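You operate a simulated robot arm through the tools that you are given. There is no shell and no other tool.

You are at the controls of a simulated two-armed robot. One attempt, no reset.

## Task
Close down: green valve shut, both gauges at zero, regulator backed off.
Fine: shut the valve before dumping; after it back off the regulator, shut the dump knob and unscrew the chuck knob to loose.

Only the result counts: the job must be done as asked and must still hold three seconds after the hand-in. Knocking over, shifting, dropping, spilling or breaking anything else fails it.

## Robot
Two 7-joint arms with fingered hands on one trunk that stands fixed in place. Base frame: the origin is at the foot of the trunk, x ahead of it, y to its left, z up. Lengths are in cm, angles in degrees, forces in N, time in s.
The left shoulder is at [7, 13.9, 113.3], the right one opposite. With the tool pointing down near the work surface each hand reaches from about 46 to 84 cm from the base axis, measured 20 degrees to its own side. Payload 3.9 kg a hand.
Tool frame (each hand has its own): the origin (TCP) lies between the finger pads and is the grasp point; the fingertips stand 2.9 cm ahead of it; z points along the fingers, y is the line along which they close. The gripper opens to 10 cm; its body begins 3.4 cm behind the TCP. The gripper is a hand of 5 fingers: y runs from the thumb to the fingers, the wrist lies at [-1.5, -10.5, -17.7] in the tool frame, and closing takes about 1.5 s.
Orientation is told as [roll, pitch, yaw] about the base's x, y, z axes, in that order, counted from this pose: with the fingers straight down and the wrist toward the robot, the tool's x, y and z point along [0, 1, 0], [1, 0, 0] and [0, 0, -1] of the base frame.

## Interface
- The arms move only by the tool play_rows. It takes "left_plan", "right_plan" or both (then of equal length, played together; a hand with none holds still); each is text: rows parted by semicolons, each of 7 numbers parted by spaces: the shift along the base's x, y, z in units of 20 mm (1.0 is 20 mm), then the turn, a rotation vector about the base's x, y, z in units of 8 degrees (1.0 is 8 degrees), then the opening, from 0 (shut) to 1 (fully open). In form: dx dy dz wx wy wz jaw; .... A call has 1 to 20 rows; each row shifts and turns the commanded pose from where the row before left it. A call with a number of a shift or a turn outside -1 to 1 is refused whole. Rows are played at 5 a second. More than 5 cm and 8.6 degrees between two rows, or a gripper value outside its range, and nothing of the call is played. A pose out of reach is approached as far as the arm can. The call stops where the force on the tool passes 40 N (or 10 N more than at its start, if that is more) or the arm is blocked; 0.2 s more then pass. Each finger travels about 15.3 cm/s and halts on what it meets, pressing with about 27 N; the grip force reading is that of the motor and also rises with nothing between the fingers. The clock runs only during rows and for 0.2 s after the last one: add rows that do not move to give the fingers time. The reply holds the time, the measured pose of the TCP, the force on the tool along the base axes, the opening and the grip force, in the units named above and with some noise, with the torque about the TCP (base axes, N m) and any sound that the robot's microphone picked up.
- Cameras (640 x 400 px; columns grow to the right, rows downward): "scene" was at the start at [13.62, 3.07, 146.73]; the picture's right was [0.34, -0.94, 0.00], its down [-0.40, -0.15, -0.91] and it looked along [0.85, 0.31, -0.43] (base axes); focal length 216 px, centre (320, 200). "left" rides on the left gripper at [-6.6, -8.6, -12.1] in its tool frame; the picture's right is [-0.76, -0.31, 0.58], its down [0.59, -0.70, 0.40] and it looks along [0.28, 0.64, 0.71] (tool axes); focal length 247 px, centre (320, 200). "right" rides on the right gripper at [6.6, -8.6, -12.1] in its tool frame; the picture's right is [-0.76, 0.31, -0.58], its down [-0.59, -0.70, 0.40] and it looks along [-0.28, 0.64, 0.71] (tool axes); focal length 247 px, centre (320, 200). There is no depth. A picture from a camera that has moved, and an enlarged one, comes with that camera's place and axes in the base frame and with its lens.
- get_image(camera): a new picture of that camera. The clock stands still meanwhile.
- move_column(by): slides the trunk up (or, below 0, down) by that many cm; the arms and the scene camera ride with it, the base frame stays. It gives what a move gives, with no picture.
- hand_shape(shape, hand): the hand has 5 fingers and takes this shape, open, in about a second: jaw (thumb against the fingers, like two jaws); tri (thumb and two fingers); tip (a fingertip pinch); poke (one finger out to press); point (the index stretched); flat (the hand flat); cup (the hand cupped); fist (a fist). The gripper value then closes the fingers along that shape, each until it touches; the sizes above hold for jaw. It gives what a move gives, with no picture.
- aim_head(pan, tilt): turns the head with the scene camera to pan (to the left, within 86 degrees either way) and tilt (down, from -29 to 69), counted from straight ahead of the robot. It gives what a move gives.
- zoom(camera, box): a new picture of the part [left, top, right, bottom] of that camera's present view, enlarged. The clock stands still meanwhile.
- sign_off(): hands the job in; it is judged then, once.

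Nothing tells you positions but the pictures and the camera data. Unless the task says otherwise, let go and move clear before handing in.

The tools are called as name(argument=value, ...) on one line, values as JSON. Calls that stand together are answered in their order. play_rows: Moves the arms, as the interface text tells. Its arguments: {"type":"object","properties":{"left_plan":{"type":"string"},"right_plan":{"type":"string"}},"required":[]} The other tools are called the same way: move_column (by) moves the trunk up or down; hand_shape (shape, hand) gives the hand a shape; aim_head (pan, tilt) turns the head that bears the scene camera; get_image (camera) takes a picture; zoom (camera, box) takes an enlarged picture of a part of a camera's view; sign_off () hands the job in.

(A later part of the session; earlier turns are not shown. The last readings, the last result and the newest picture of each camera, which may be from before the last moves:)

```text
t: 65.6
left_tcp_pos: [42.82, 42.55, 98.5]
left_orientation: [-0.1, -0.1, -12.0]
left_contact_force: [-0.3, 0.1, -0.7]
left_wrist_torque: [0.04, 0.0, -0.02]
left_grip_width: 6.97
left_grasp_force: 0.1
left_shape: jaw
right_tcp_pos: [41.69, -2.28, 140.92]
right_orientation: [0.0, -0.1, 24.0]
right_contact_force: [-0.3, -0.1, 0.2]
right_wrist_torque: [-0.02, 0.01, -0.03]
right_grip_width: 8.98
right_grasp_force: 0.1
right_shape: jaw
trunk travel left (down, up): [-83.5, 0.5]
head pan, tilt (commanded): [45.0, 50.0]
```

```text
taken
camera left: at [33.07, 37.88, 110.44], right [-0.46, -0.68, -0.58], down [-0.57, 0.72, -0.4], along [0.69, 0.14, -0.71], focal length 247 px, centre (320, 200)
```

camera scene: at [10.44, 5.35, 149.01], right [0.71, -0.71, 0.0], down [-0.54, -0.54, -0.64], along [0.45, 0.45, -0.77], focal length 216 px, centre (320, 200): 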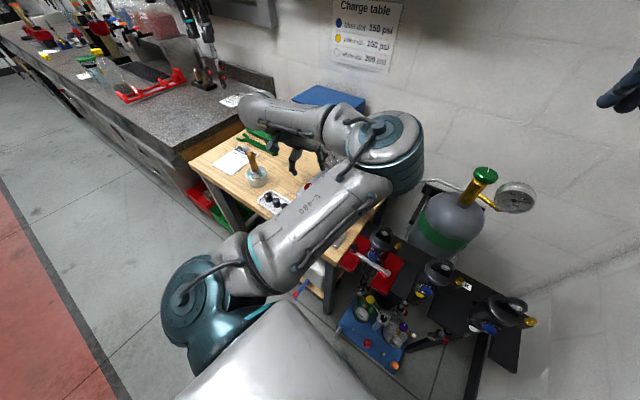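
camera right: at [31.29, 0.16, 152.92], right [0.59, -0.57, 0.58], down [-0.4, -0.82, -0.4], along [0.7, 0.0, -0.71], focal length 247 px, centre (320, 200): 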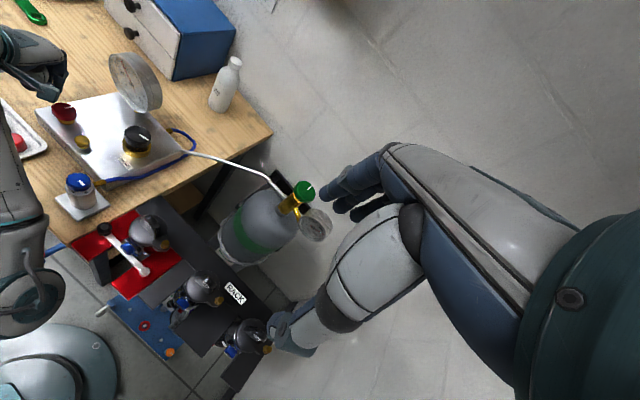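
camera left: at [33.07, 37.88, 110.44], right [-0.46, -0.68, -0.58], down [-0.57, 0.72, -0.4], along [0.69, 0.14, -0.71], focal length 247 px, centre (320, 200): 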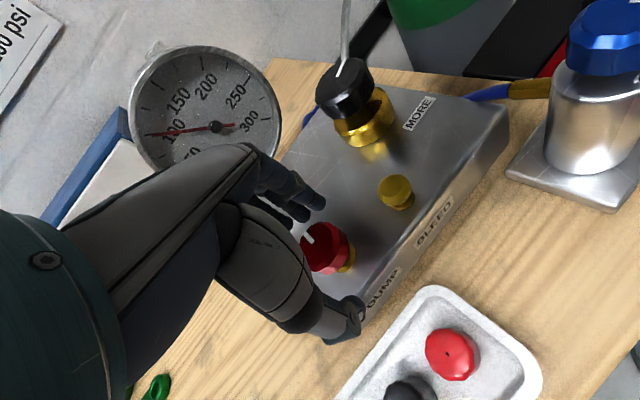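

play_rows(left_plan="0 0 0 0 0 0 0.4; 0 0 0 0 0 0 0.1; 0 0 0 0 0 0 0.05; 0 0 0 0 0 0 0.05; 0 0 0 0 0 0 0.05; 0 0 0 0 0 0 0.05; 0 0 0 0 0 0.4 0.05; 0 0 0 0 0 0.4 0.05; 0 0 0 0 0 0.4 0.05")

get_image(camera="left")

```text
t: 67.6
left_tcp_pos: [42.63, 42.59, 98.42]
left_orientation: [-0.2, 0.0, -2.3]
left_contact_force: [-7.1, -3.0, -6.1]
left_wrist_torque: [-0.05, 0.11, -0.05]
left_grip_width: 2.49
left_grasp_force: 27.2
left_shape: jaw
right_tcp_pos: [41.65, -2.38, 140.86]
right_orientation: [0.0, -0.1, 24.0]
right_contact_force: [-0.3, -0.9, 0.5]
right_wrist_torque: [-0.01, 0.01, 0.03]
right_grip_width: 8.97
right_grasp_force: 0.1
right_shape: jaw
trunk travel left (down, up): [-83.5, 0.5]
head pan, tilt (commanded): [45.0, 50.0]
```

```text
taken
camera left: at [33.89, 36.39, 110.46], right [-0.34, -0.75, -0.58], down [-0.68, 0.62, -0.4], along [0.65, 0.25, -0.71], focal length 247 px, centre (320, 200)
```

left: 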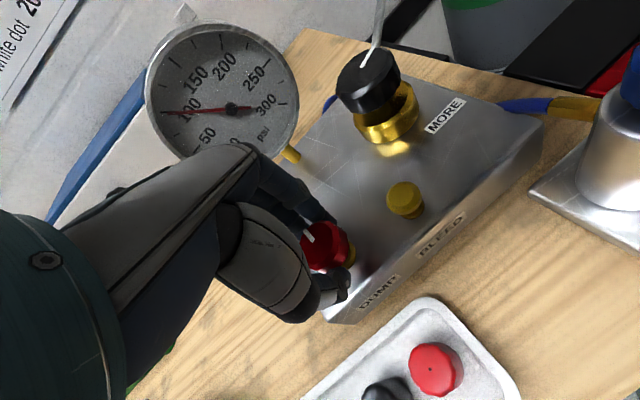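

play_rows(left_plan="0 0 0 0 0 0.4 0.05; 0 0 0 0 0 0.4 0.05; 0 0 0 0 0 0.4 0.05; 0 0 0 0 0 0.4 0.05; 0 0 0 0 0 0.4 0.05; 0 0 0 0 0 0.4 0.05; 0 0 0 0 0 0 0.05")

get_image(camera="left")

get_image(camera="scene")

```text
t: 69.2
left_tcp_pos: [42.79, 42.67, 98.38]
left_orientation: [-0.1, -0.1, 17.0]
left_contact_force: [-8.9, -2.3, -6.9]
left_wrist_torque: [-0.06, 0.16, -0.02]
left_grip_width: 2.45
left_grasp_force: 26.5
left_shape: jaw
right_tcp_pos: [41.5, -2.38, 140.96]
right_orientation: [0.1, -0.2, 24.0]
right_contact_force: [-0.4, -0.2, -0.1]
right_wrist_torque: [0.0, 0.0, 0.03]
right_grip_width: 9.0
right_grasp_force: 0.1
right_shape: jaw
trunk travel left (down, up): [-83.5, 0.5]
head pan, tilt (commanded): [45.0, 50.0]
```

```text
taken
camera left: at [36.43, 33.85, 110.49], right [-0.07, -0.81, -0.58], down [-0.84, 0.36, -0.4], along [0.53, 0.46, -0.71], focal length 247 px, centre (320, 200)
```

left: 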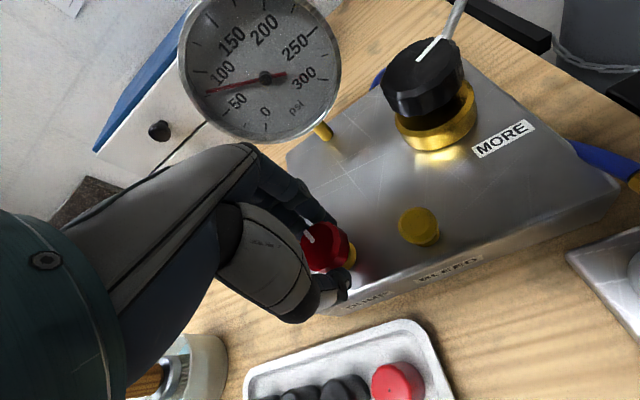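

```text
taken
camera scene: at [10.28, 5.38, 149.02], right [0.71, -0.71, 0.0], down [-0.54, -0.54, -0.64], along [0.46, 0.45, -0.77], focal length 216 px, centre (320, 200)
```

scene: 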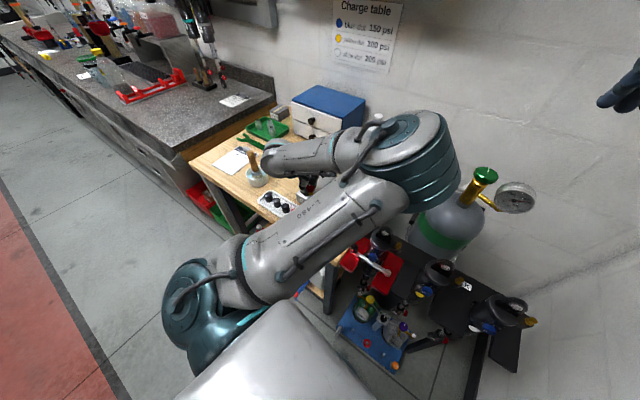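

The panel gauge is falling, so the dump is venting. I'll hold and let time run.

play_rows(left_plan="0 0 0 0 0 0.4 0.05; 0 0 0 0 0 0.4 0.05; 0 0 0 0 0 0 0.05; 0 0 0 0 0 0 0.05; 0 0 0 0 0 0 0.05; 0 0 0 0 0 0 0.05; 0 0 0 0 0 0 0.05; 0 0 0 0 0 0 0.05; 0 0 0 0 0 0 0.05; 0 0 0 0 0 0 0.05; 0 0 0 0 0 0 0.05; 0 0 0 0 0 0 0.05; 0 0 0 0 0 0 0.05; 0 0 0 0 0 0 0.05; 0 0 0 0 0 0 0.05; 0 0 0 0 0 0 0.05; 0 0 0 0 0 0 0.05; 0 0 0 0 0 0 0.05; 0 0 0 0 0 0 0.05; 0 0 0 0 0 0 0.05")

get_image(camera="left")

zoom(camera="scene", box=[460, 150, 550, 230])

```text
t: 73.4
left_tcp_pos: [42.74, 42.66, 98.4]
left_orientation: [-0.2, 0.1, 23.2]
left_contact_force: [-7.0, -3.8, -7.1]
left_wrist_torque: [-0.08, 0.16, 0.03]
left_grip_width: 2.44
left_grasp_force: 27.1
left_shape: jaw
right_tcp_pos: [41.66, -2.41, 140.93]
right_orientation: [-0.1, -0.1, 23.9]
right_contact_force: [0.1, -0.2, 0.3]
right_wrist_torque: [0.0, -0.01, 0.01]
right_grip_width: 8.98
right_grasp_force: 0.1
right_shape: jaw
trunk travel left (down, up): [-83.5, 0.5]
head pan, tilt (commanded): [45.0, 50.0]
```

```text
taken
camera left: at [37.42, 33.27, 110.51], right [0.02, -0.82, -0.57], down [-0.88, 0.26, -0.4], along [0.48, 0.51, -0.71], focal length 247 px, centre (320, 200)
```

left: 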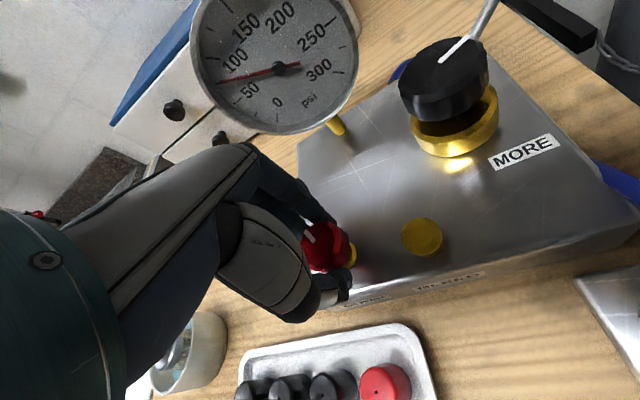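

```text
5.00 times, centred on (505, 190) of scene
camera zoom: at [10.34, 5.35, 149.02], right [0.71, -0.71, 0.0], down [-0.54, -0.54, -0.64], along [0.45, 0.45, -0.77], focal length 1079 px, centre (-605, 250)
```

zoom: 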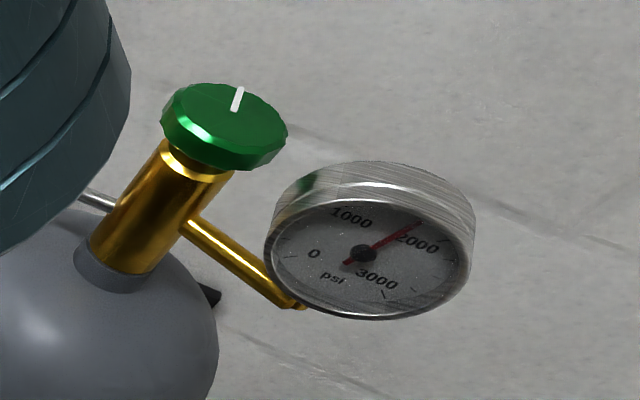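

Both gauges are falling, with the tank line at about 1750 psi, which confirms the green valve is shut. I'll keep waiting.

play_rows(left_plan="0 0 0 0 0 0 0.05; 0 0 0 0 0 0 0.05; 0 0 0 0 0 0 0.05; 0 0 0 0 0 0 0.05; 0 0 0 0 0 0 0.05; 0 0 0 0 0 0 0.05; 0 0 0 0 0 0 0.05; 0 0 0 0 0 0 0.05; 0 0 0 0 0 0 0.05; 0 0 0 0 0 0 0.05; 0 0 0 0 0 0 0.05; 0 0 0 0 0 0 0.05; 0 0 0 0 0 0 0.05; 0 0 0 0 0 0 0.05; 0 0 0 0 0 0 0.05; 0 0 0 0 0 0 0.05; 0 0 0 0 0 0 0.05; 0 0 0 0 0 0 0.05; 0 0 0 0 0 0 0.05; 0 0 0 0 0 0 0.05")

play_rows(left_plan="0 0 0 0 0 0 0.05; 0 0 0 0 0 0 0.05; 0 0 0 0 0 0 0.05; 0 0 0 0 0 0 0.05; 0 0 0 0 0 0 0.05; 0 0 0 0 0 0 0.05; 0 0 0 0 0 0 0.05; 0 0 0 0 0 0 0.05; 0 0 0 0 0 0 0.05; 0 0 0 0 0 0 0.05; 0 0 0 0 0 0 0.05; 0 0 0 0 0 0 0.05; 0 0 0 0 0 0 0.05; 0 0 0 0 0 0 0.05; 0 0 0 0 0 0 0.05; 0 0 0 0 0 0 0.05; 0 0 0 0 0 0 0.05; 0 0 0 0 0 0 0.05; 0 0 0 0 0 0 0.05; 0 0 0 0 0 0 0.05")

zoom(camera="scene", box=[460, 150, 550, 230])

get_image(camera="left")

```text
t: 77.6
left_tcp_pos: [42.59, 42.61, 98.42]
left_orientation: [-0.2, 0.0, 23.3]
left_contact_force: [-7.2, -3.6, -8.1]
left_wrist_torque: [-0.1, 0.12, -0.03]
left_grip_width: 2.43
left_grasp_force: 26.9
left_shape: jaw
right_tcp_pos: [41.54, -2.44, 140.99]
right_orientation: [-0.1, -0.1, 24.0]
right_contact_force: [-0.3, -0.8, -0.2]
right_wrist_torque: [0.03, -0.01, -0.01]
right_grip_width: 8.98
right_grasp_force: 0.0
right_shape: jaw
trunk travel left (down, up): [-83.5, 0.5]
head pan, tilt (commanded): [45.0, 50.0]
```

```text
t: 81.8
left_tcp_pos: [42.61, 42.68, 98.45]
left_orientation: [-0.2, -0.1, 23.3]
left_contact_force: [-7.2, -4.8, -7.6]
left_wrist_torque: [-0.07, 0.13, -0.03]
left_grip_width: 2.41
left_grasp_force: 26.7
left_shape: jaw
right_tcp_pos: [41.5, -2.41, 140.97]
right_orientation: [0.0, -0.1, 24.0]
right_contact_force: [0.0, 0.4, 0.6]
right_wrist_torque: [-0.03, 0.01, 0.03]
right_grip_width: 8.98
right_grasp_force: 0.0
right_shape: jaw
trunk travel left (down, up): [-83.5, 0.5]
head pan, tilt (commanded): [45.0, 50.0]
```

```text
5.00 times, centred on (505, 190) of scene
camera zoom: at [10.34, 5.35, 149.02], right [0.71, -0.71, 0.0], down [-0.54, -0.54, -0.64], along [0.45, 0.45, -0.77], focal length 1079 px, centre (-605, 250)
```

zoom: 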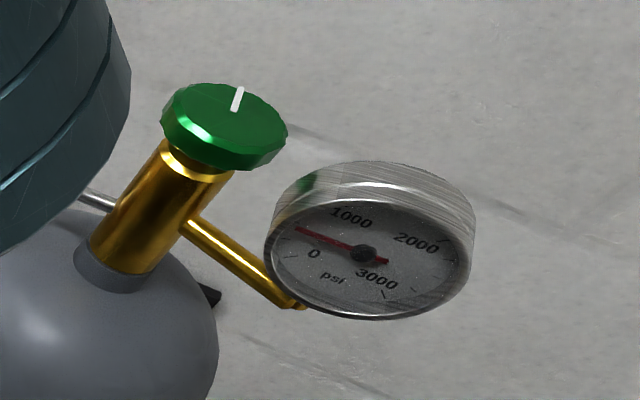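

```text
taken
camera left: at [37.42, 33.27, 110.51], right [0.02, -0.82, -0.57], down [-0.88, 0.26, -0.4], along [0.48, 0.51, -0.71], focal length 247 px, centre (320, 200)
```

left: 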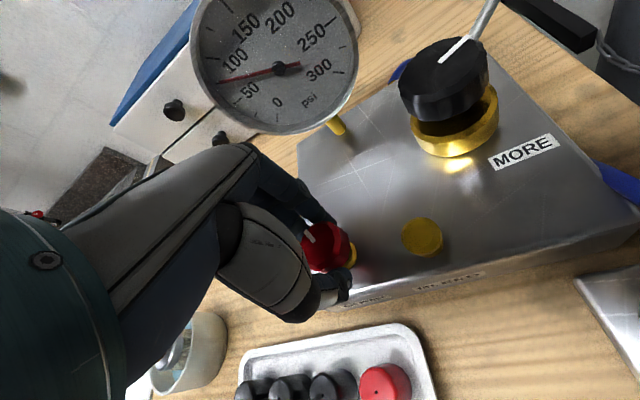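

play_rows(left_plan="0 0 0 0 0 0 0.05; 0 0 0 0 0 0 0.05; 0 0 0 0 0 0 0.05; 0 0 0 0 0 0 0.05; 0 0 0 0 0 0 0.05; 0 0 0 0 0 0 0.05; 0 0 0 0 0 0 0.05; 0 0 0 0 0 0 0.05; 0 0 0 0 0 0 0.05; 0 0 0 0 0 0 0.05; 0 0 0 0 0 0 0.05; 0 0 0 0 0 0 0.05; 0 0 0 0 0 0 0.05; 0 0 0 0 0 0 0.05; 0 0 0 0 0 0 0.05; 0 0 0 0 0 0 0.05; 0 0 0 0 0 0 0.05; 0 0 0 0 0 0 0.05; 0 0 0 0 0 0 0.05; 0 0 0 0 0 0 0.05")

play_rows(left_plan="0 0 0 0 0 0 0.05; 0 0 0 0 0 0 0.05; 0 0 0 0 0 0 0.05; 0 0 0 0 0 0 0.05; 0 0 0 0 0 0 0.05; 0 0 0 0 0 0 0.05; 0 0 0 0 0 0 0.05; 0 0 0 0 0 0 0.05; 0 0 0 0 0 0 0.05; 0 0 0 0 0 0 0.05; 0 0 0 0 0 0 0.05; 0 0 0 0 0 0 0.05; 0 0 0 0 0 0 0.05; 0 0 0 0 0 0 0.05; 0 0 0 0 0 0 0.05; 0 0 0 0 0 0 0.05; 0 0 0 0 0 0 0.05; 0 0 0 0 0 0 0.05; 0 0 0 0 0 0 0.05; 0 0 0 0 0 0 0.05")

zoom(camera="scene", box=[460, 150, 550, 230])

get_image(camera="left")

```text
t: 86.0
left_tcp_pos: [42.65, 42.63, 98.37]
left_orientation: [-0.2, -0.1, 23.2]
left_contact_force: [-6.9, -5.7, -7.7]
left_wrist_torque: [-0.07, 0.13, -0.01]
left_grip_width: 2.43
left_grasp_force: 27.5
left_shape: jaw
right_tcp_pos: [41.73, -2.4, 140.92]
right_orientation: [0.0, -0.1, 24.0]
right_contact_force: [-0.4, -0.6, -0.3]
right_wrist_torque: [0.03, 0.0, 0.01]
right_grip_width: 8.99
right_grasp_force: 0.0
right_shape: jaw
trunk travel left (down, up): [-83.5, 0.5]
head pan, tilt (commanded): [45.0, 50.0]
```

```text
t: 90.2
left_tcp_pos: [42.61, 42.63, 98.42]
left_orientation: [-0.2, -0.1, 23.3]
left_contact_force: [-7.0, -4.8, -8.3]
left_wrist_torque: [-0.09, 0.11, 0.02]
left_grip_width: 2.44
left_grasp_force: 26.8
left_shape: jaw
right_tcp_pos: [41.54, -2.31, 140.88]
right_orientation: [-0.1, -0.1, 24.0]
right_contact_force: [0.2, 0.4, -0.1]
right_wrist_torque: [-0.02, 0.01, -0.02]
right_grip_width: 8.97
right_grasp_force: 0.1
right_shape: jaw
trunk travel left (down, up): [-83.5, 0.5]
head pan, tilt (commanded): [45.0, 50.0]
```

```text
5.00 times, centred on (505, 190) of scene
camera zoom: at [10.34, 5.35, 149.02], right [0.71, -0.71, 0.0], down [-0.54, -0.54, -0.64], along [0.45, 0.45, -0.77], focal length 1079 px, centre (-605, 250)
```

zoom: 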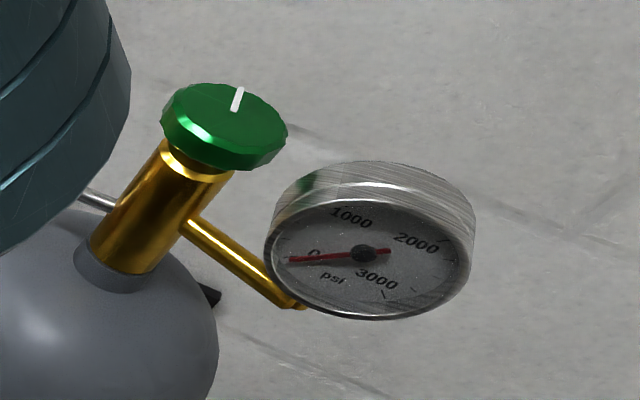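

```text
taken
camera left: at [37.42, 33.27, 110.51], right [0.02, -0.82, -0.57], down [-0.88, 0.26, -0.4], along [0.48, 0.51, -0.71], focal length 247 px, centre (320, 200)
```

left: 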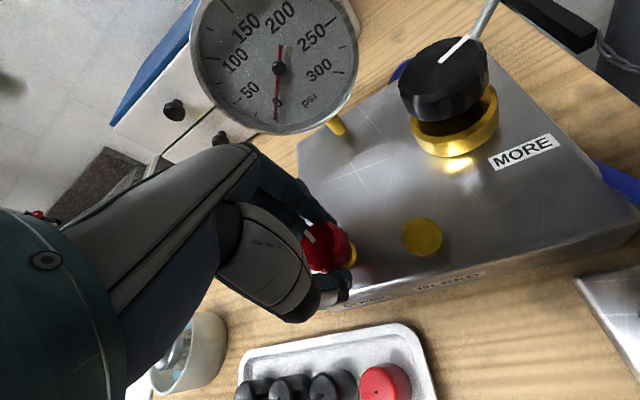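

Both gauges are now at zero. Before leaving the dump open and going to the regulator, I'll check the markings around the black and blue knobs.

zoom(camera="left", box=[380, 10, 580, 190])

zoom(camera="left", box=[180, 0, 370, 140])

zoom(camera="right", box=[30, 80, 180, 220])

zoom(camera="right", box=[280, 170, 340, 245])

```text
2.22 times, centred on (480, 100) of left
camera zoom: at [37.42, 33.27, 110.51], right [0.02, -0.82, -0.57], down [-0.88, 0.26, -0.4], along [0.48, 0.51, -0.71], focal length 549 px, centre (-36, 422)
```

zoom: 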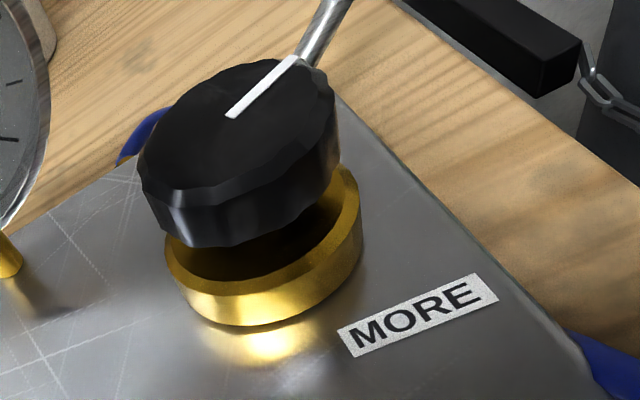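

```text
2.86 times, centred on (275, 70) of left
camera zoom: at [37.42, 33.27, 110.51], right [0.02, -0.82, -0.57], down [-0.88, 0.26, -0.4], along [0.48, 0.51, -0.71], focal length 706 px, centre (449, 571)
```

zoom: 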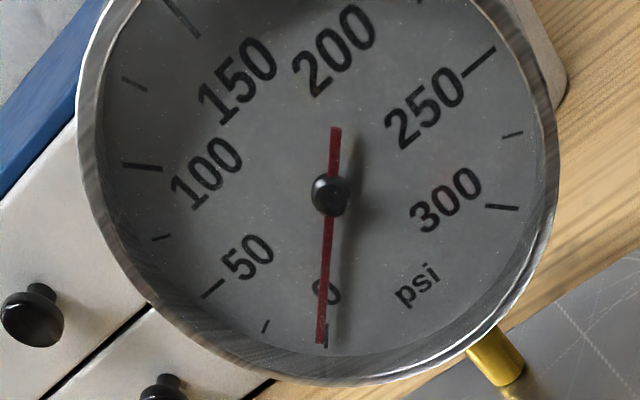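

```text
2.86 times, centred on (105, 150) of right
camera zoom: at [31.19, 0.13, 152.94], right [0.59, -0.57, 0.58], down [-0.4, -0.82, -0.4], along [0.7, 0.0, -0.71], focal length 706 px, centre (934, 343)
```

zoom: 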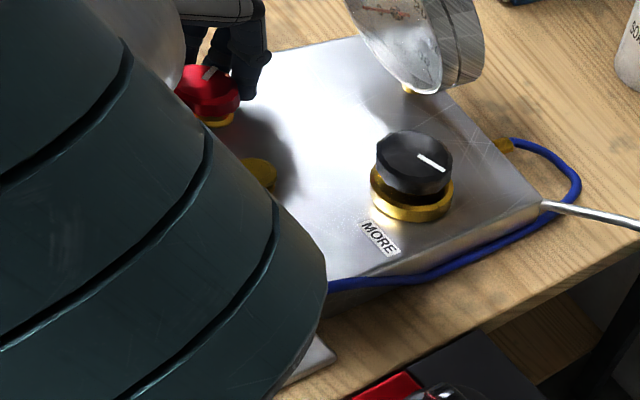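

```text
5.33 times, centred on (310, 208) of right
camera zoom: at [31.19, 0.13, 152.94], right [0.59, -0.57, 0.58], down [-0.4, -0.82, -0.4], along [0.7, 0.0, -0.71], focal length 1317 px, centre (373, 160)
```

zoom: 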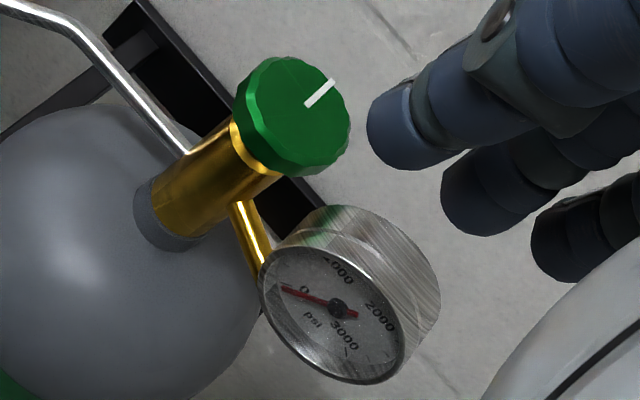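

No arrow, but the regulator mark sits clockwise of +x, toward MORE, so backing off should be counter-clockwise. I'll release the dump knob, leaving it open, lift clear and rehearse the yaw over the black knob from a safe height.

play_rows(left_plan="0 0 0 0 0 0 0.4; 0 0 0 0 0 0 0.7; 0 0 0 0 0 0 0.7; 0 0 0 0 0 0 0.7; 0 0 0.9 0 0 0 0.7; 0 0 0.9 0 0 0 0.7; 0 0 0.9 0 0 0 0.7; 0 0 1 0 0 0 0.7; 0 0 1 0 0 0 0.7; 0 0 1 0 0 0 0.7; 0 0 1 0 0 0 0.7; 0 0 1 0 0 0 0.7; 0 0 1 0 0 0 0.7; 0 0 0 0 0 0 0.7")

get_image(camera="left")

get_image(camera="scene")

```text
t: 93.2
left_tcp_pos: [42.6, 42.77, 115.57]
left_orientation: [-1.0, 0.5, 23.7]
left_contact_force: [0.5, -0.3, -0.9]
left_wrist_torque: [0.01, -0.05, -0.02]
left_grip_width: 6.97
left_grasp_force: 0.0
left_shape: jaw
right_tcp_pos: [41.69, -2.33, 140.87]
right_orientation: [-0.1, 0.0, 23.9]
right_contact_force: [0.2, -0.9, 1.1]
right_wrist_torque: [0.03, -0.04, 0.0]
right_grip_width: 8.98
right_grasp_force: 0.1
right_shape: jaw
trunk travel left (down, up): [-83.5, 0.5]
head pan, tilt (commanded): [45.0, 50.0]
```

```text
taken
camera left: at [37.38, 33.55, 127.73], right [0.02, -0.83, -0.56], down [-0.88, 0.25, -0.4], along [0.47, 0.5, -0.72], focal length 247 px, centre (320, 200)
```

left: 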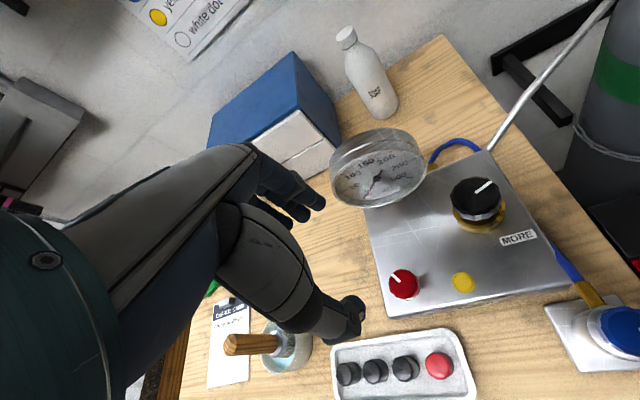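

```text
taken
camera scene: at [10.44, 5.38, 149.01], right [0.71, -0.71, 0.0], down [-0.54, -0.54, -0.64], along [0.45, 0.45, -0.77], focal length 216 px, centre (320, 200)
```

scene: 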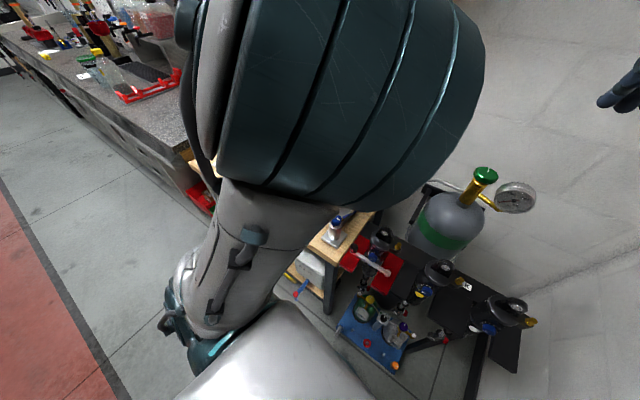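

play_rows(left_plan="0.3 -0.38 0 0 0 -0.6 0.8; 0.3 -0.38 0 0 0 -0.6 0.8; 0.3 -0.38 0 0 0 -0.6 0.8; 0.3 -0.38 0 0 0 -0.6 0.8; 0.3 -0.38 0 0 0 -0.6 0.8; 0.3 -0.38 0 0 0 -0.6 0.8; 0 0 0 0 0 0 0.8")

get_image(camera="scene")

```text
t: 94.8
left_tcp_pos: [46.29, 38.2, 115.83]
left_orientation: [-0.2, -0.1, -5.5]
left_contact_force: [-0.1, -0.9, -0.3]
left_wrist_torque: [0.01, -0.02, 0.02]
left_grip_width: 7.98
left_grasp_force: 0.1
left_shape: jaw
right_tcp_pos: [41.68, -2.47, 140.89]
right_orientation: [-0.1, -0.2, 24.0]
right_contact_force: [0.3, 0.1, -0.5]
right_wrist_torque: [0.04, 0.02, 0.0]
right_grip_width: 8.98
right_grasp_force: 0.1
right_shape: jaw
trunk travel left (down, up): [-83.5, 0.5]
head pan, tilt (commanded): [45.0, 50.0]
```

```text
taken
camera scene: at [10.4, 5.36, 149.01], right [0.71, -0.71, 0.0], down [-0.54, -0.54, -0.64], along [0.45, 0.45, -0.77], focal length 216 px, centre (320, 200)
```

scene: 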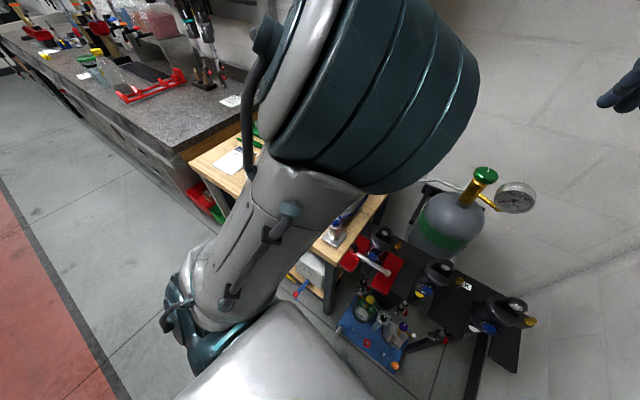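

play_rows(left_plan="0.33 -0.41 0 0 0 -0.6 0.8; 0.33 -0.41 0 0 0 -0.6 0.8; 0.33 -0.41 0 0 0 -0.6 0.8; 0.33 -0.41 0 0 0 -0.6 0.8; 0.33 -0.41 0 0 0 -0.6 0.8; 0.33 -0.41 0 0 0 -0.6 0.8; 0 0 0 0 0 -0.6 0.8; 0 0 0 0 0 0 0.8")

get_image(camera="scene")

get_image(camera="left")

zoom(camera="right", box=[0, 0, 280, 240])

```text
t: 96.6
left_tcp_pos: [50.37, 32.98, 116.05]
left_orientation: [-0.1, -0.1, -39.4]
left_contact_force: [-0.5, 0.5, -0.3]
left_wrist_torque: [0.02, -0.04, 0.01]
left_grip_width: 7.97
left_grasp_force: 0.1
left_shape: jaw
right_tcp_pos: [41.71, -2.39, 140.87]
right_orientation: [0.0, -0.1, 23.9]
right_contact_force: [0.2, -0.1, 1.7]
right_wrist_torque: [0.0, 0.0, -0.03]
right_grip_width: 8.97
right_grasp_force: 0.1
right_shape: jaw
trunk travel left (down, up): [-83.5, 0.5]
head pan, tilt (commanded): [45.0, 50.0]
```

```text
taken
camera scene: at [10.4, 5.35, 149.02], right [0.71, -0.71, 0.0], down [-0.54, -0.54, -0.64], along [0.45, 0.45, -0.77], focal length 216 px, centre (320, 200)
```

scene: 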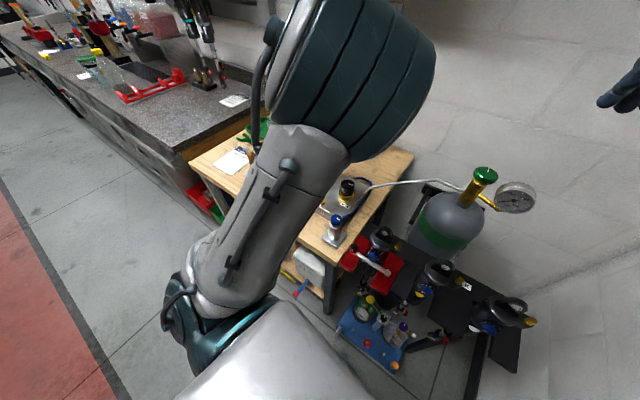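

```text
taken
camera left: at [39.69, 33.38, 128.04], right [-0.72, -0.39, -0.58], down [-0.17, 0.9, -0.4], along [0.68, -0.19, -0.71], focal length 247 px, centre (320, 200)
```

left: 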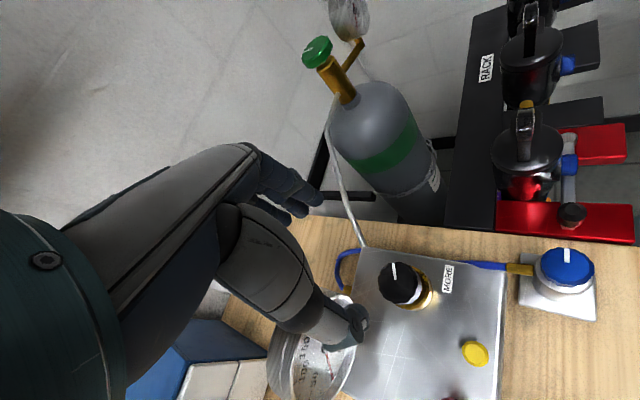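

```text
1.67 times, centred on (140, 120) of right
camera zoom: at [31.25, 0.13, 152.93], right [0.59, -0.57, 0.58], down [-0.4, -0.82, -0.4], along [0.7, 0.0, -0.71], focal length 412 px, centre (620, 333)
```

zoom: 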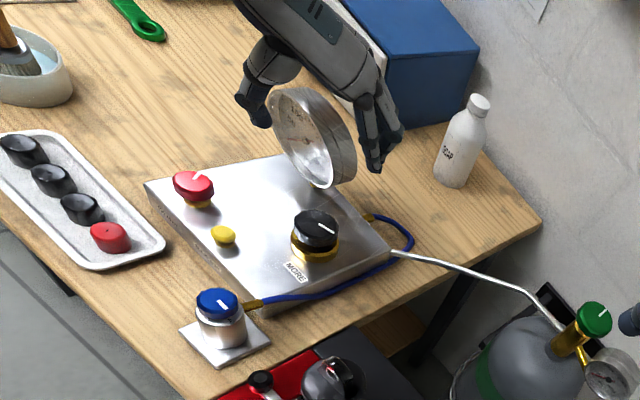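

The hand is over the black knob with good tracking, and the elbow-up posture is clear. I'll turn the yaw to about −50 and lower in stages.

play_rows(left_plan="0 0 0 0 0 -0.65 0.85; 0 0 0 0 0 -0.65 0.85; 0 0 -1 0 0 0 0.85; 0 0 -1 0 0 0 0.85; 0 0 -1 0 0 0 0.85; 0 0 -1 0 0 0 0.85; 0 0 -0.3 0 0 0 0.85; 0 0 0 0 0 0 0.85")

get_image(camera="left")

zoom(camera="right", box=[0, 0, 280, 240])

get_image(camera="scene")

```text
t: 98.4
left_tcp_pos: [50.35, 32.9, 107.27]
left_orientation: [-0.1, -0.1, -49.6]
left_contact_force: [0.1, 0.7, 0.3]
left_wrist_torque: [-0.01, 0.02, 0.02]
left_grip_width: 8.47
left_grasp_force: 0.1
left_shape: jaw
right_tcp_pos: [41.74, -2.39, 140.94]
right_orientation: [0.0, 0.0, 24.0]
right_contact_force: [0.1, 1.1, 0.7]
right_wrist_torque: [0.01, 0.01, 0.0]
right_grip_width: 8.98
right_grasp_force: 0.1
right_shape: jaw
trunk travel left (down, up): [-83.5, 0.5]
head pan, tilt (commanded): [45.0, 50.0]
```

```text
taken
camera left: at [39.86, 35.28, 119.37], right [-0.78, -0.26, -0.58], down [-0.01, 0.92, -0.4], along [0.63, -0.31, -0.71], focal length 247 px, centre (320, 200)
```

left: 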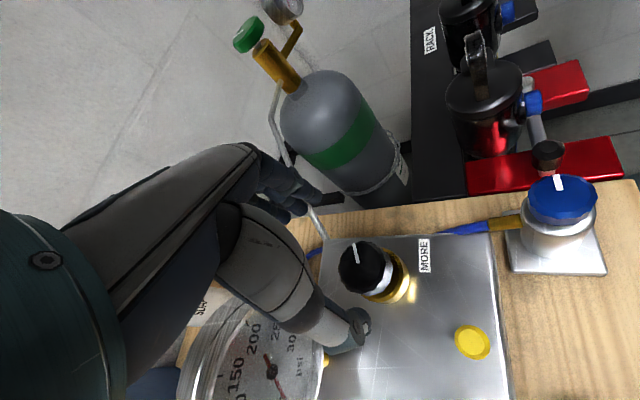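

```text
1.67 times, centred on (140, 120) of right
camera zoom: at [31.25, 0.14, 152.93], right [0.59, -0.57, 0.58], down [-0.4, -0.82, -0.4], along [0.7, 0.0, -0.71], focal length 412 px, centre (620, 333)
```

zoom: 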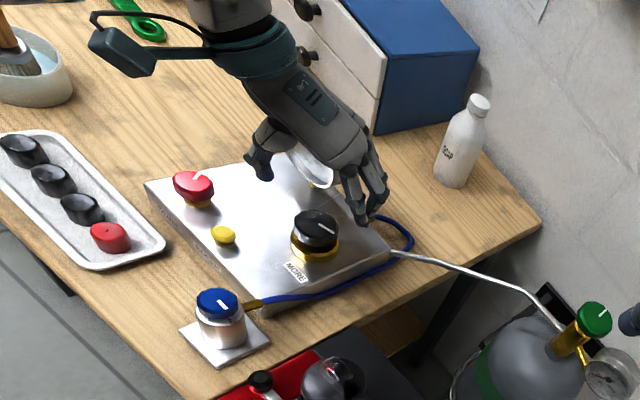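

```text
taken
camera scene: at [10.4, 5.36, 149.02], right [0.71, -0.71, 0.0], down [-0.54, -0.54, -0.64], along [0.45, 0.45, -0.77], focal length 216 px, centre (320, 200)
```

scene: 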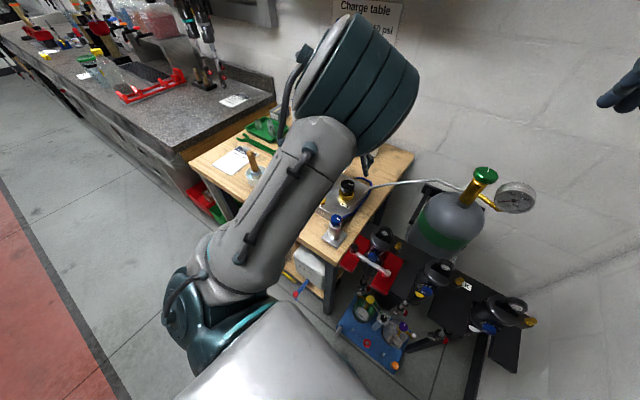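

play_rows(left_plan="-0.08 0.04 -0.9 0 0 0 0.85; 0 0 -0.9 0 0 0 0.85; 0 0 -0.8 0 0 0 0.85; 0 0 -0.4 0 0 0 0.85; 0 0 0 0 0 0 0.85")

get_image(camera="left")

zoom(camera="right", box=[40, 20, 220, 180])

```text
t: 99.6
left_tcp_pos: [50.03, 33.2, 101.23]
left_orientation: [-0.1, -0.1, -49.6]
left_contact_force: [0.2, 0.1, 0.6]
left_wrist_torque: [0.02, -0.03, 0.03]
left_grip_width: 8.47
left_grasp_force: 0.0
left_shape: jaw
right_tcp_pos: [41.65, -2.42, 141.02]
right_orientation: [-0.1, -0.2, 24.1]
right_contact_force: [0.4, -0.2, -0.5]
right_wrist_torque: [-0.01, -0.01, 0.01]
right_grip_width: 8.99
right_grasp_force: 0.1
right_shape: jaw
trunk travel left (down, up): [-83.5, 0.5]
head pan, tilt (commanded): [45.0, 50.0]
```

```text
taken
camera left: at [39.7, 35.49, 113.26], right [-0.78, -0.26, -0.58], down [-0.01, 0.92, -0.4], along [0.63, -0.31, -0.71], focal length 247 px, centre (320, 200)
```

left: 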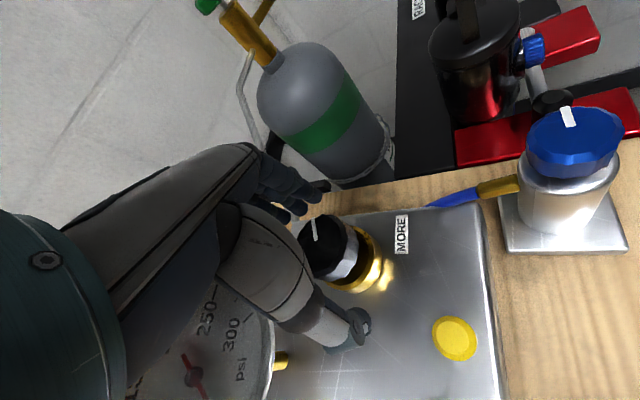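

```text
2.50 times, centred on (130, 100) of right
camera zoom: at [31.25, 0.13, 152.93], right [0.59, -0.57, 0.58], down [-0.4, -0.82, -0.4], along [0.7, 0.0, -0.71], focal length 617 px, centre (795, 450)
```

zoom: 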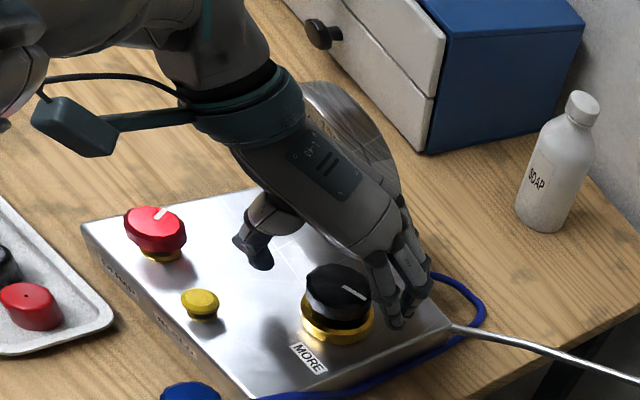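

In position around the regulator knob. I'll close and turn counter-clockwise, checking torque and the mark.

play_rows(left_plan="0 0 0 0 0 0 0.5; 0 0 0 0 0 0 0.2; 0 0 0 0 0 0 0.15; 0 0 0 0 0 0 0.15; 0 0 0 0 0 0 0.15; 0 0 0 0 0 0 0.15")

get_image(camera="left")

zoom(camera="right", box=[90, 90, 180, 170])

```text
t: 101.0
left_tcp_pos: [50.17, 33.17, 101.1]
left_orientation: [-0.2, 0.0, -49.6]
left_contact_force: [-1.2, -1.0, -1.7]
left_wrist_torque: [-0.06, -0.01, 0.04]
left_grip_width: 3.83
left_grasp_force: 27.1
left_shape: jaw
right_tcp_pos: [41.63, -2.36, 140.94]
right_orientation: [-0.1, -0.1, 24.1]
right_contact_force: [0.6, 0.8, -0.6]
right_wrist_torque: [-0.02, -0.03, 0.05]
right_grip_width: 9.0
right_grasp_force: 0.1
right_shape: jaw
trunk travel left (down, up): [-83.5, 0.5]
head pan, tilt (commanded): [45.0, 50.0]
```

```text
taken
camera left: at [39.71, 35.51, 113.25], right [-0.78, -0.26, -0.58], down [-0.01, 0.92, -0.4], along [0.63, -0.31, -0.71], focal length 247 px, centre (320, 200)
```

left: 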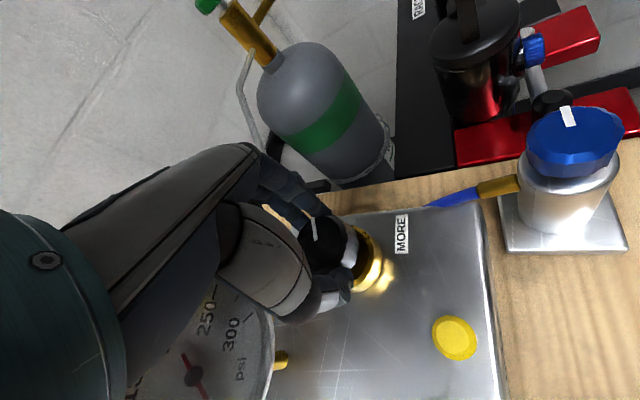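

```text
5.00 times, centred on (135, 130) of right
camera zoom: at [31.27, 0.15, 152.93], right [0.59, -0.57, 0.58], down [-0.4, -0.82, -0.4], along [0.7, 0.0, -0.71], focal length 1235 px, centre (1245, 550)
```

zoom: 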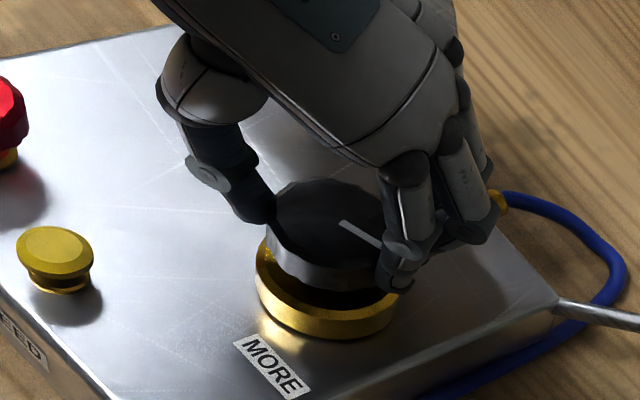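

play_rows(left_plan="0 0 0 0 0 0.5 0.15; 0 0 0 0 0 0.5 0.15; 0 0 0 0 0 0.5 0.15; 0 0 0 0 0 0.5 0.15; 0 0 0 0 0 0 0.15")

get_image(camera="left")

zoom(camera="right", box=[90, 90, 180, 170])

```text
t: 102.2
left_tcp_pos: [50.06, 33.21, 101.23]
left_orientation: [-0.1, 0.0, -33.4]
left_contact_force: [-2.6, -4.3, -3.7]
left_wrist_torque: [-0.11, -0.01, -0.03]
left_grip_width: 3.85
left_grasp_force: 26.7
left_shape: jaw
right_tcp_pos: [41.68, -2.33, 140.95]
right_orientation: [0.0, -0.1, 24.0]
right_contact_force: [0.2, -0.4, 0.7]
right_wrist_torque: [0.01, -0.02, 0.03]
right_grip_width: 8.99
right_grasp_force: 0.1
right_shape: jaw
trunk travel left (down, up): [-83.5, 0.5]
head pan, tilt (commanded): [45.0, 50.0]
```

```text
taken
camera left: at [39.5, 32.46, 113.28], right [-0.67, -0.46, -0.58], down [-0.26, 0.88, -0.4], along [0.69, -0.12, -0.71], focal length 247 px, centre (320, 200)
```

left: 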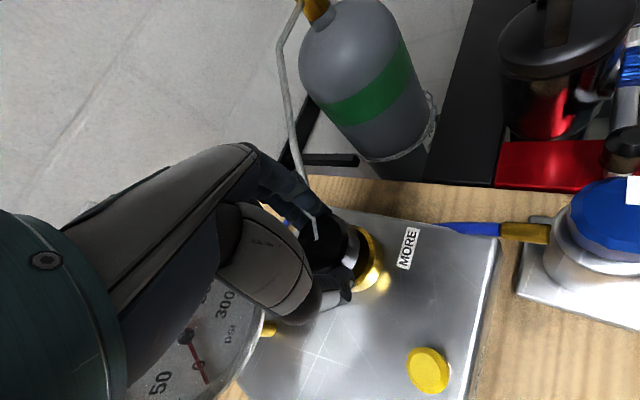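

```text
5.00 times, centred on (135, 130) of right
camera zoom: at [31.26, 0.07, 152.93], right [0.59, -0.57, 0.58], down [-0.4, -0.82, -0.4], along [0.7, 0.0, -0.71], focal length 1235 px, centre (1245, 550)
```

zoom: 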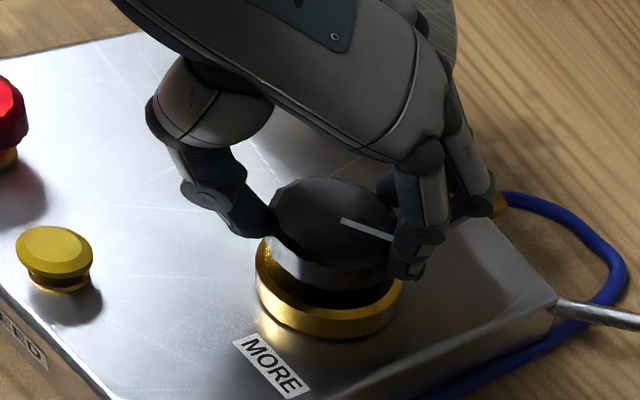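

The knob turns freely counter-clockwise. Continuing to the end of this stroke.

play_rows(left_plan="0 0 0 0 0 0.5 0.15; 0 0 0 0 0 0.5 0.15; 0 0 0 0 0 0.5 0.15; 0 0 0 0 0 0.5 0.15; 0 0 0 0 0 0.5 0.15; 0 0 0 0 0 0.5 0.15; 0 0 0 0 0 0 0.15")

get_image(camera="left")

zoom(camera="right", box=[60, 50, 210, 170])

```text
t: 103.8
left_tcp_pos: [49.65, 33.53, 100.9]
left_orientation: [-1.1, 0.1, -8.1]
left_contact_force: [11.5, -13.7, 28.3]
left_wrist_torque: [-0.25, -0.88, -0.18]
left_grip_width: 4.21
left_grasp_force: 26.9
left_shape: jaw
right_tcp_pos: [41.55, -2.86, 141.0]
right_orientation: [0.2, -0.2, 24.0]
right_contact_force: [-0.2, 0.2, 0.1]
right_wrist_torque: [0.01, 0.01, -0.03]
right_grip_width: 9.0
right_grasp_force: 0.1
right_shape: jaw
trunk travel left (down, up): [-83.5, 0.5]
head pan, tilt (commanded): [45.0, 50.0]
```

```text
taken
camera left: at [40.4, 28.44, 113.07], right [-0.41, -0.72, -0.56], down [-0.61, 0.67, -0.41], along [0.67, 0.18, -0.72], focal length 247 px, centre (320, 200)
```

left: 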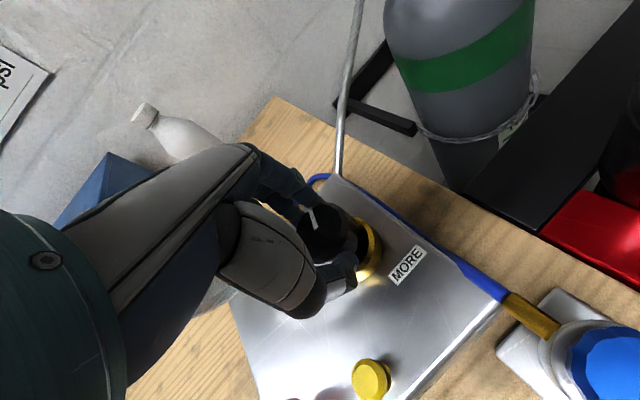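

```text
3.33 times, centred on (135, 110) of right
camera zoom: at [31.09, -0.46, 152.99], right [0.59, -0.57, 0.58], down [-0.4, -0.82, -0.4], along [0.7, 0.01, -0.71], focal length 823 px, centre (937, 500)
```

zoom: 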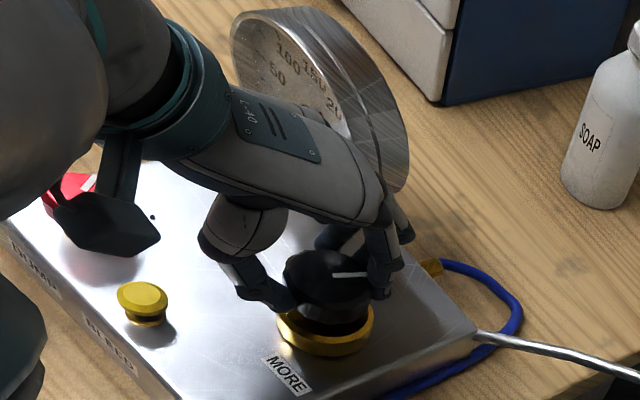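

The force jumped, which could be the arm's posture again or contact with the gauge. I'll look before doing anything else.

get_image(camera="scene")

get_image(camera="right")

```text
taken
camera scene: at [10.24, 4.78, 149.07], right [0.71, -0.71, 0.0], down [-0.54, -0.54, -0.65], along [0.46, 0.46, -0.76], focal length 216 px, centre (320, 200)
```

scene: 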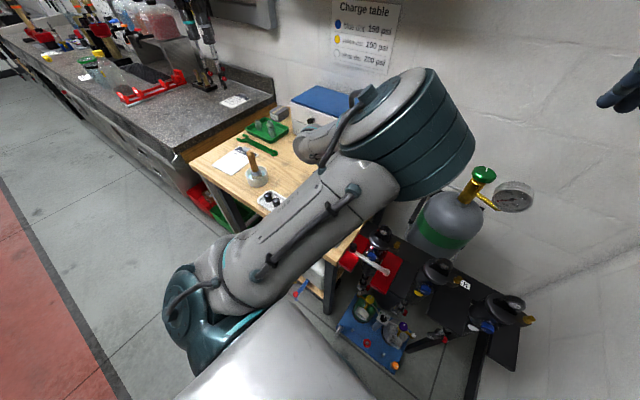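

```text
taken
camera right: at [31.09, -0.46, 152.99], right [0.59, -0.57, 0.58], down [-0.4, -0.82, -0.4], along [0.7, 0.01, -0.71], focal length 247 px, centre (320, 200)
```

right: 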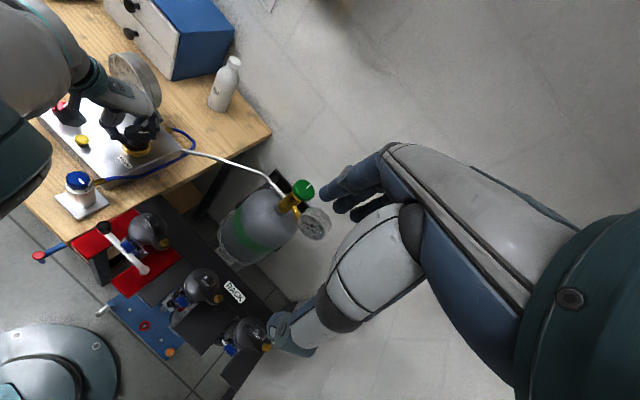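

play_rows(left_plan="0 0 0 0 0 -0.4 0.15; 0 0 0 0 0 0 0.15")

```text
t: 104.4
left_tcp_pos: [49.95, 33.2, 100.97]
left_orientation: [-0.3, 0.2, -12.5]
left_contact_force: [0.5, -0.1, 6.7]
left_wrist_torque: [-0.07, -0.17, 0.03]
left_grip_width: 4.12
left_grasp_force: 26.5
left_shape: jaw
right_tcp_pos: [41.63, -2.47, 140.96]
right_orientation: [0.2, -0.1, 24.0]
right_contact_force: [0.3, -0.3, 1.1]
right_wrist_torque: [0.01, 0.0, 0.02]
right_grip_width: 8.99
right_grasp_force: 0.1
right_shape: jaw
trunk travel left (down, up): [-83.5, 0.5]
head pan, tilt (commanded): [45.0, 50.0]
```

Backing off 3° cleared the force, so the little-finger side was probably touching the gauge rim near yaw −8. I'll release, check everything and ratchet back, keeping later strokes short of −14°.

play_rows(left_plan="0 0 0 0 0 0 0.4; 0 0 0 0 0 0 0.65; 0 0 0 0 0 0 0.65; 0 0 0 0 0 0 0.65; 0 0 0 0 0 -0.6 0.65; 0 0 0 0 0 -0.6 0.65; 0 0 0 0 0 -0.6 0.65; 0 0 0 0 0 -0.6 0.65; 0 0 0 0 0 -0.6 0.65; 0 0 0 0 0 -0.6 0.65; 0 0 0 0 0 -0.6 0.65; 0 0 0 0 0 -0.6 0.65; 0 0 0 0 0 0 0.65")

get_image(camera="left")

zoom(camera="right", box=[0, 0, 280, 240])

zoom(camera="right", box=[90, 90, 180, 170])

```text
t: 107.2
left_tcp_pos: [50.22, 33.15, 101.17]
left_orientation: [-0.1, -0.1, -51.3]
left_contact_force: [0.2, -0.6, 0.0]
left_wrist_torque: [-0.01, -0.06, -0.02]
left_grip_width: 6.5
left_grasp_force: 0.0
left_shape: jaw
right_tcp_pos: [41.8, -2.34, 140.85]
right_orientation: [0.0, 0.1, 24.0]
right_contact_force: [0.1, 0.8, -0.4]
right_wrist_torque: [0.0, -0.01, -0.02]
right_grip_width: 8.99
right_grasp_force: 0.0
right_shape: jaw
trunk travel left (down, up): [-83.5, 0.5]
head pan, tilt (commanded): [45.0, 50.0]
```

```text
taken
camera left: at [39.8, 35.69, 113.22], right [-0.78, -0.24, -0.58], down [0.02, 0.92, -0.4], along [0.62, -0.32, -0.71], focal length 247 px, centre (320, 200)
```

left: 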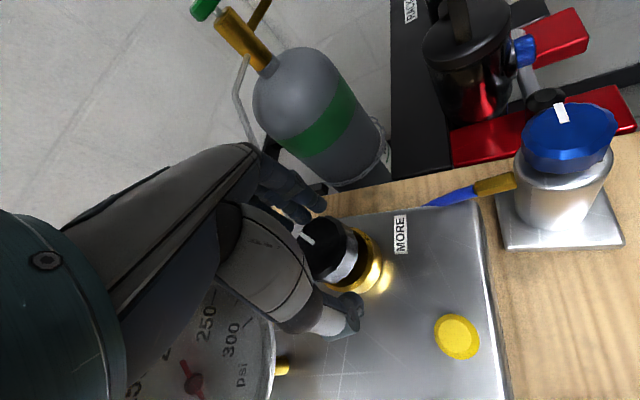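

```text
1.67 times, centred on (140, 120) of right
camera zoom: at [31.34, 0.11, 152.91], right [0.59, -0.57, 0.58], down [-0.4, -0.82, -0.4], along [0.7, 0.0, -0.71], focal length 412 px, centre (620, 333)
```

zoom: 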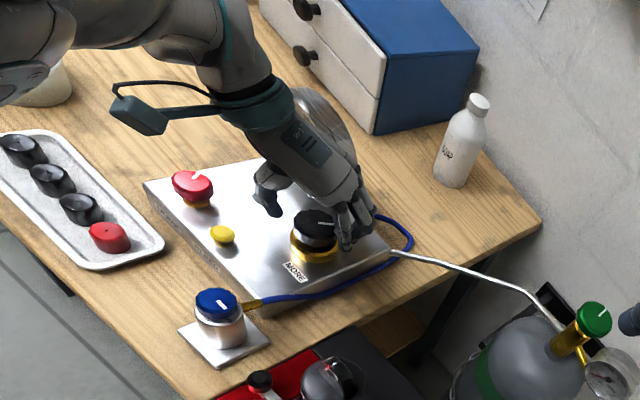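

```text
5.00 times, centred on (135, 130) of right
camera zoom: at [31.34, 0.11, 152.91], right [0.59, -0.57, 0.58], down [-0.4, -0.82, -0.4], along [0.7, 0.0, -0.71], focal length 1235 px, centre (1245, 550)
```

zoom: 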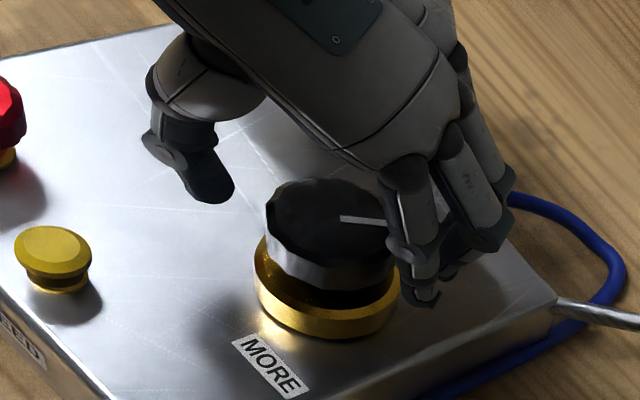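

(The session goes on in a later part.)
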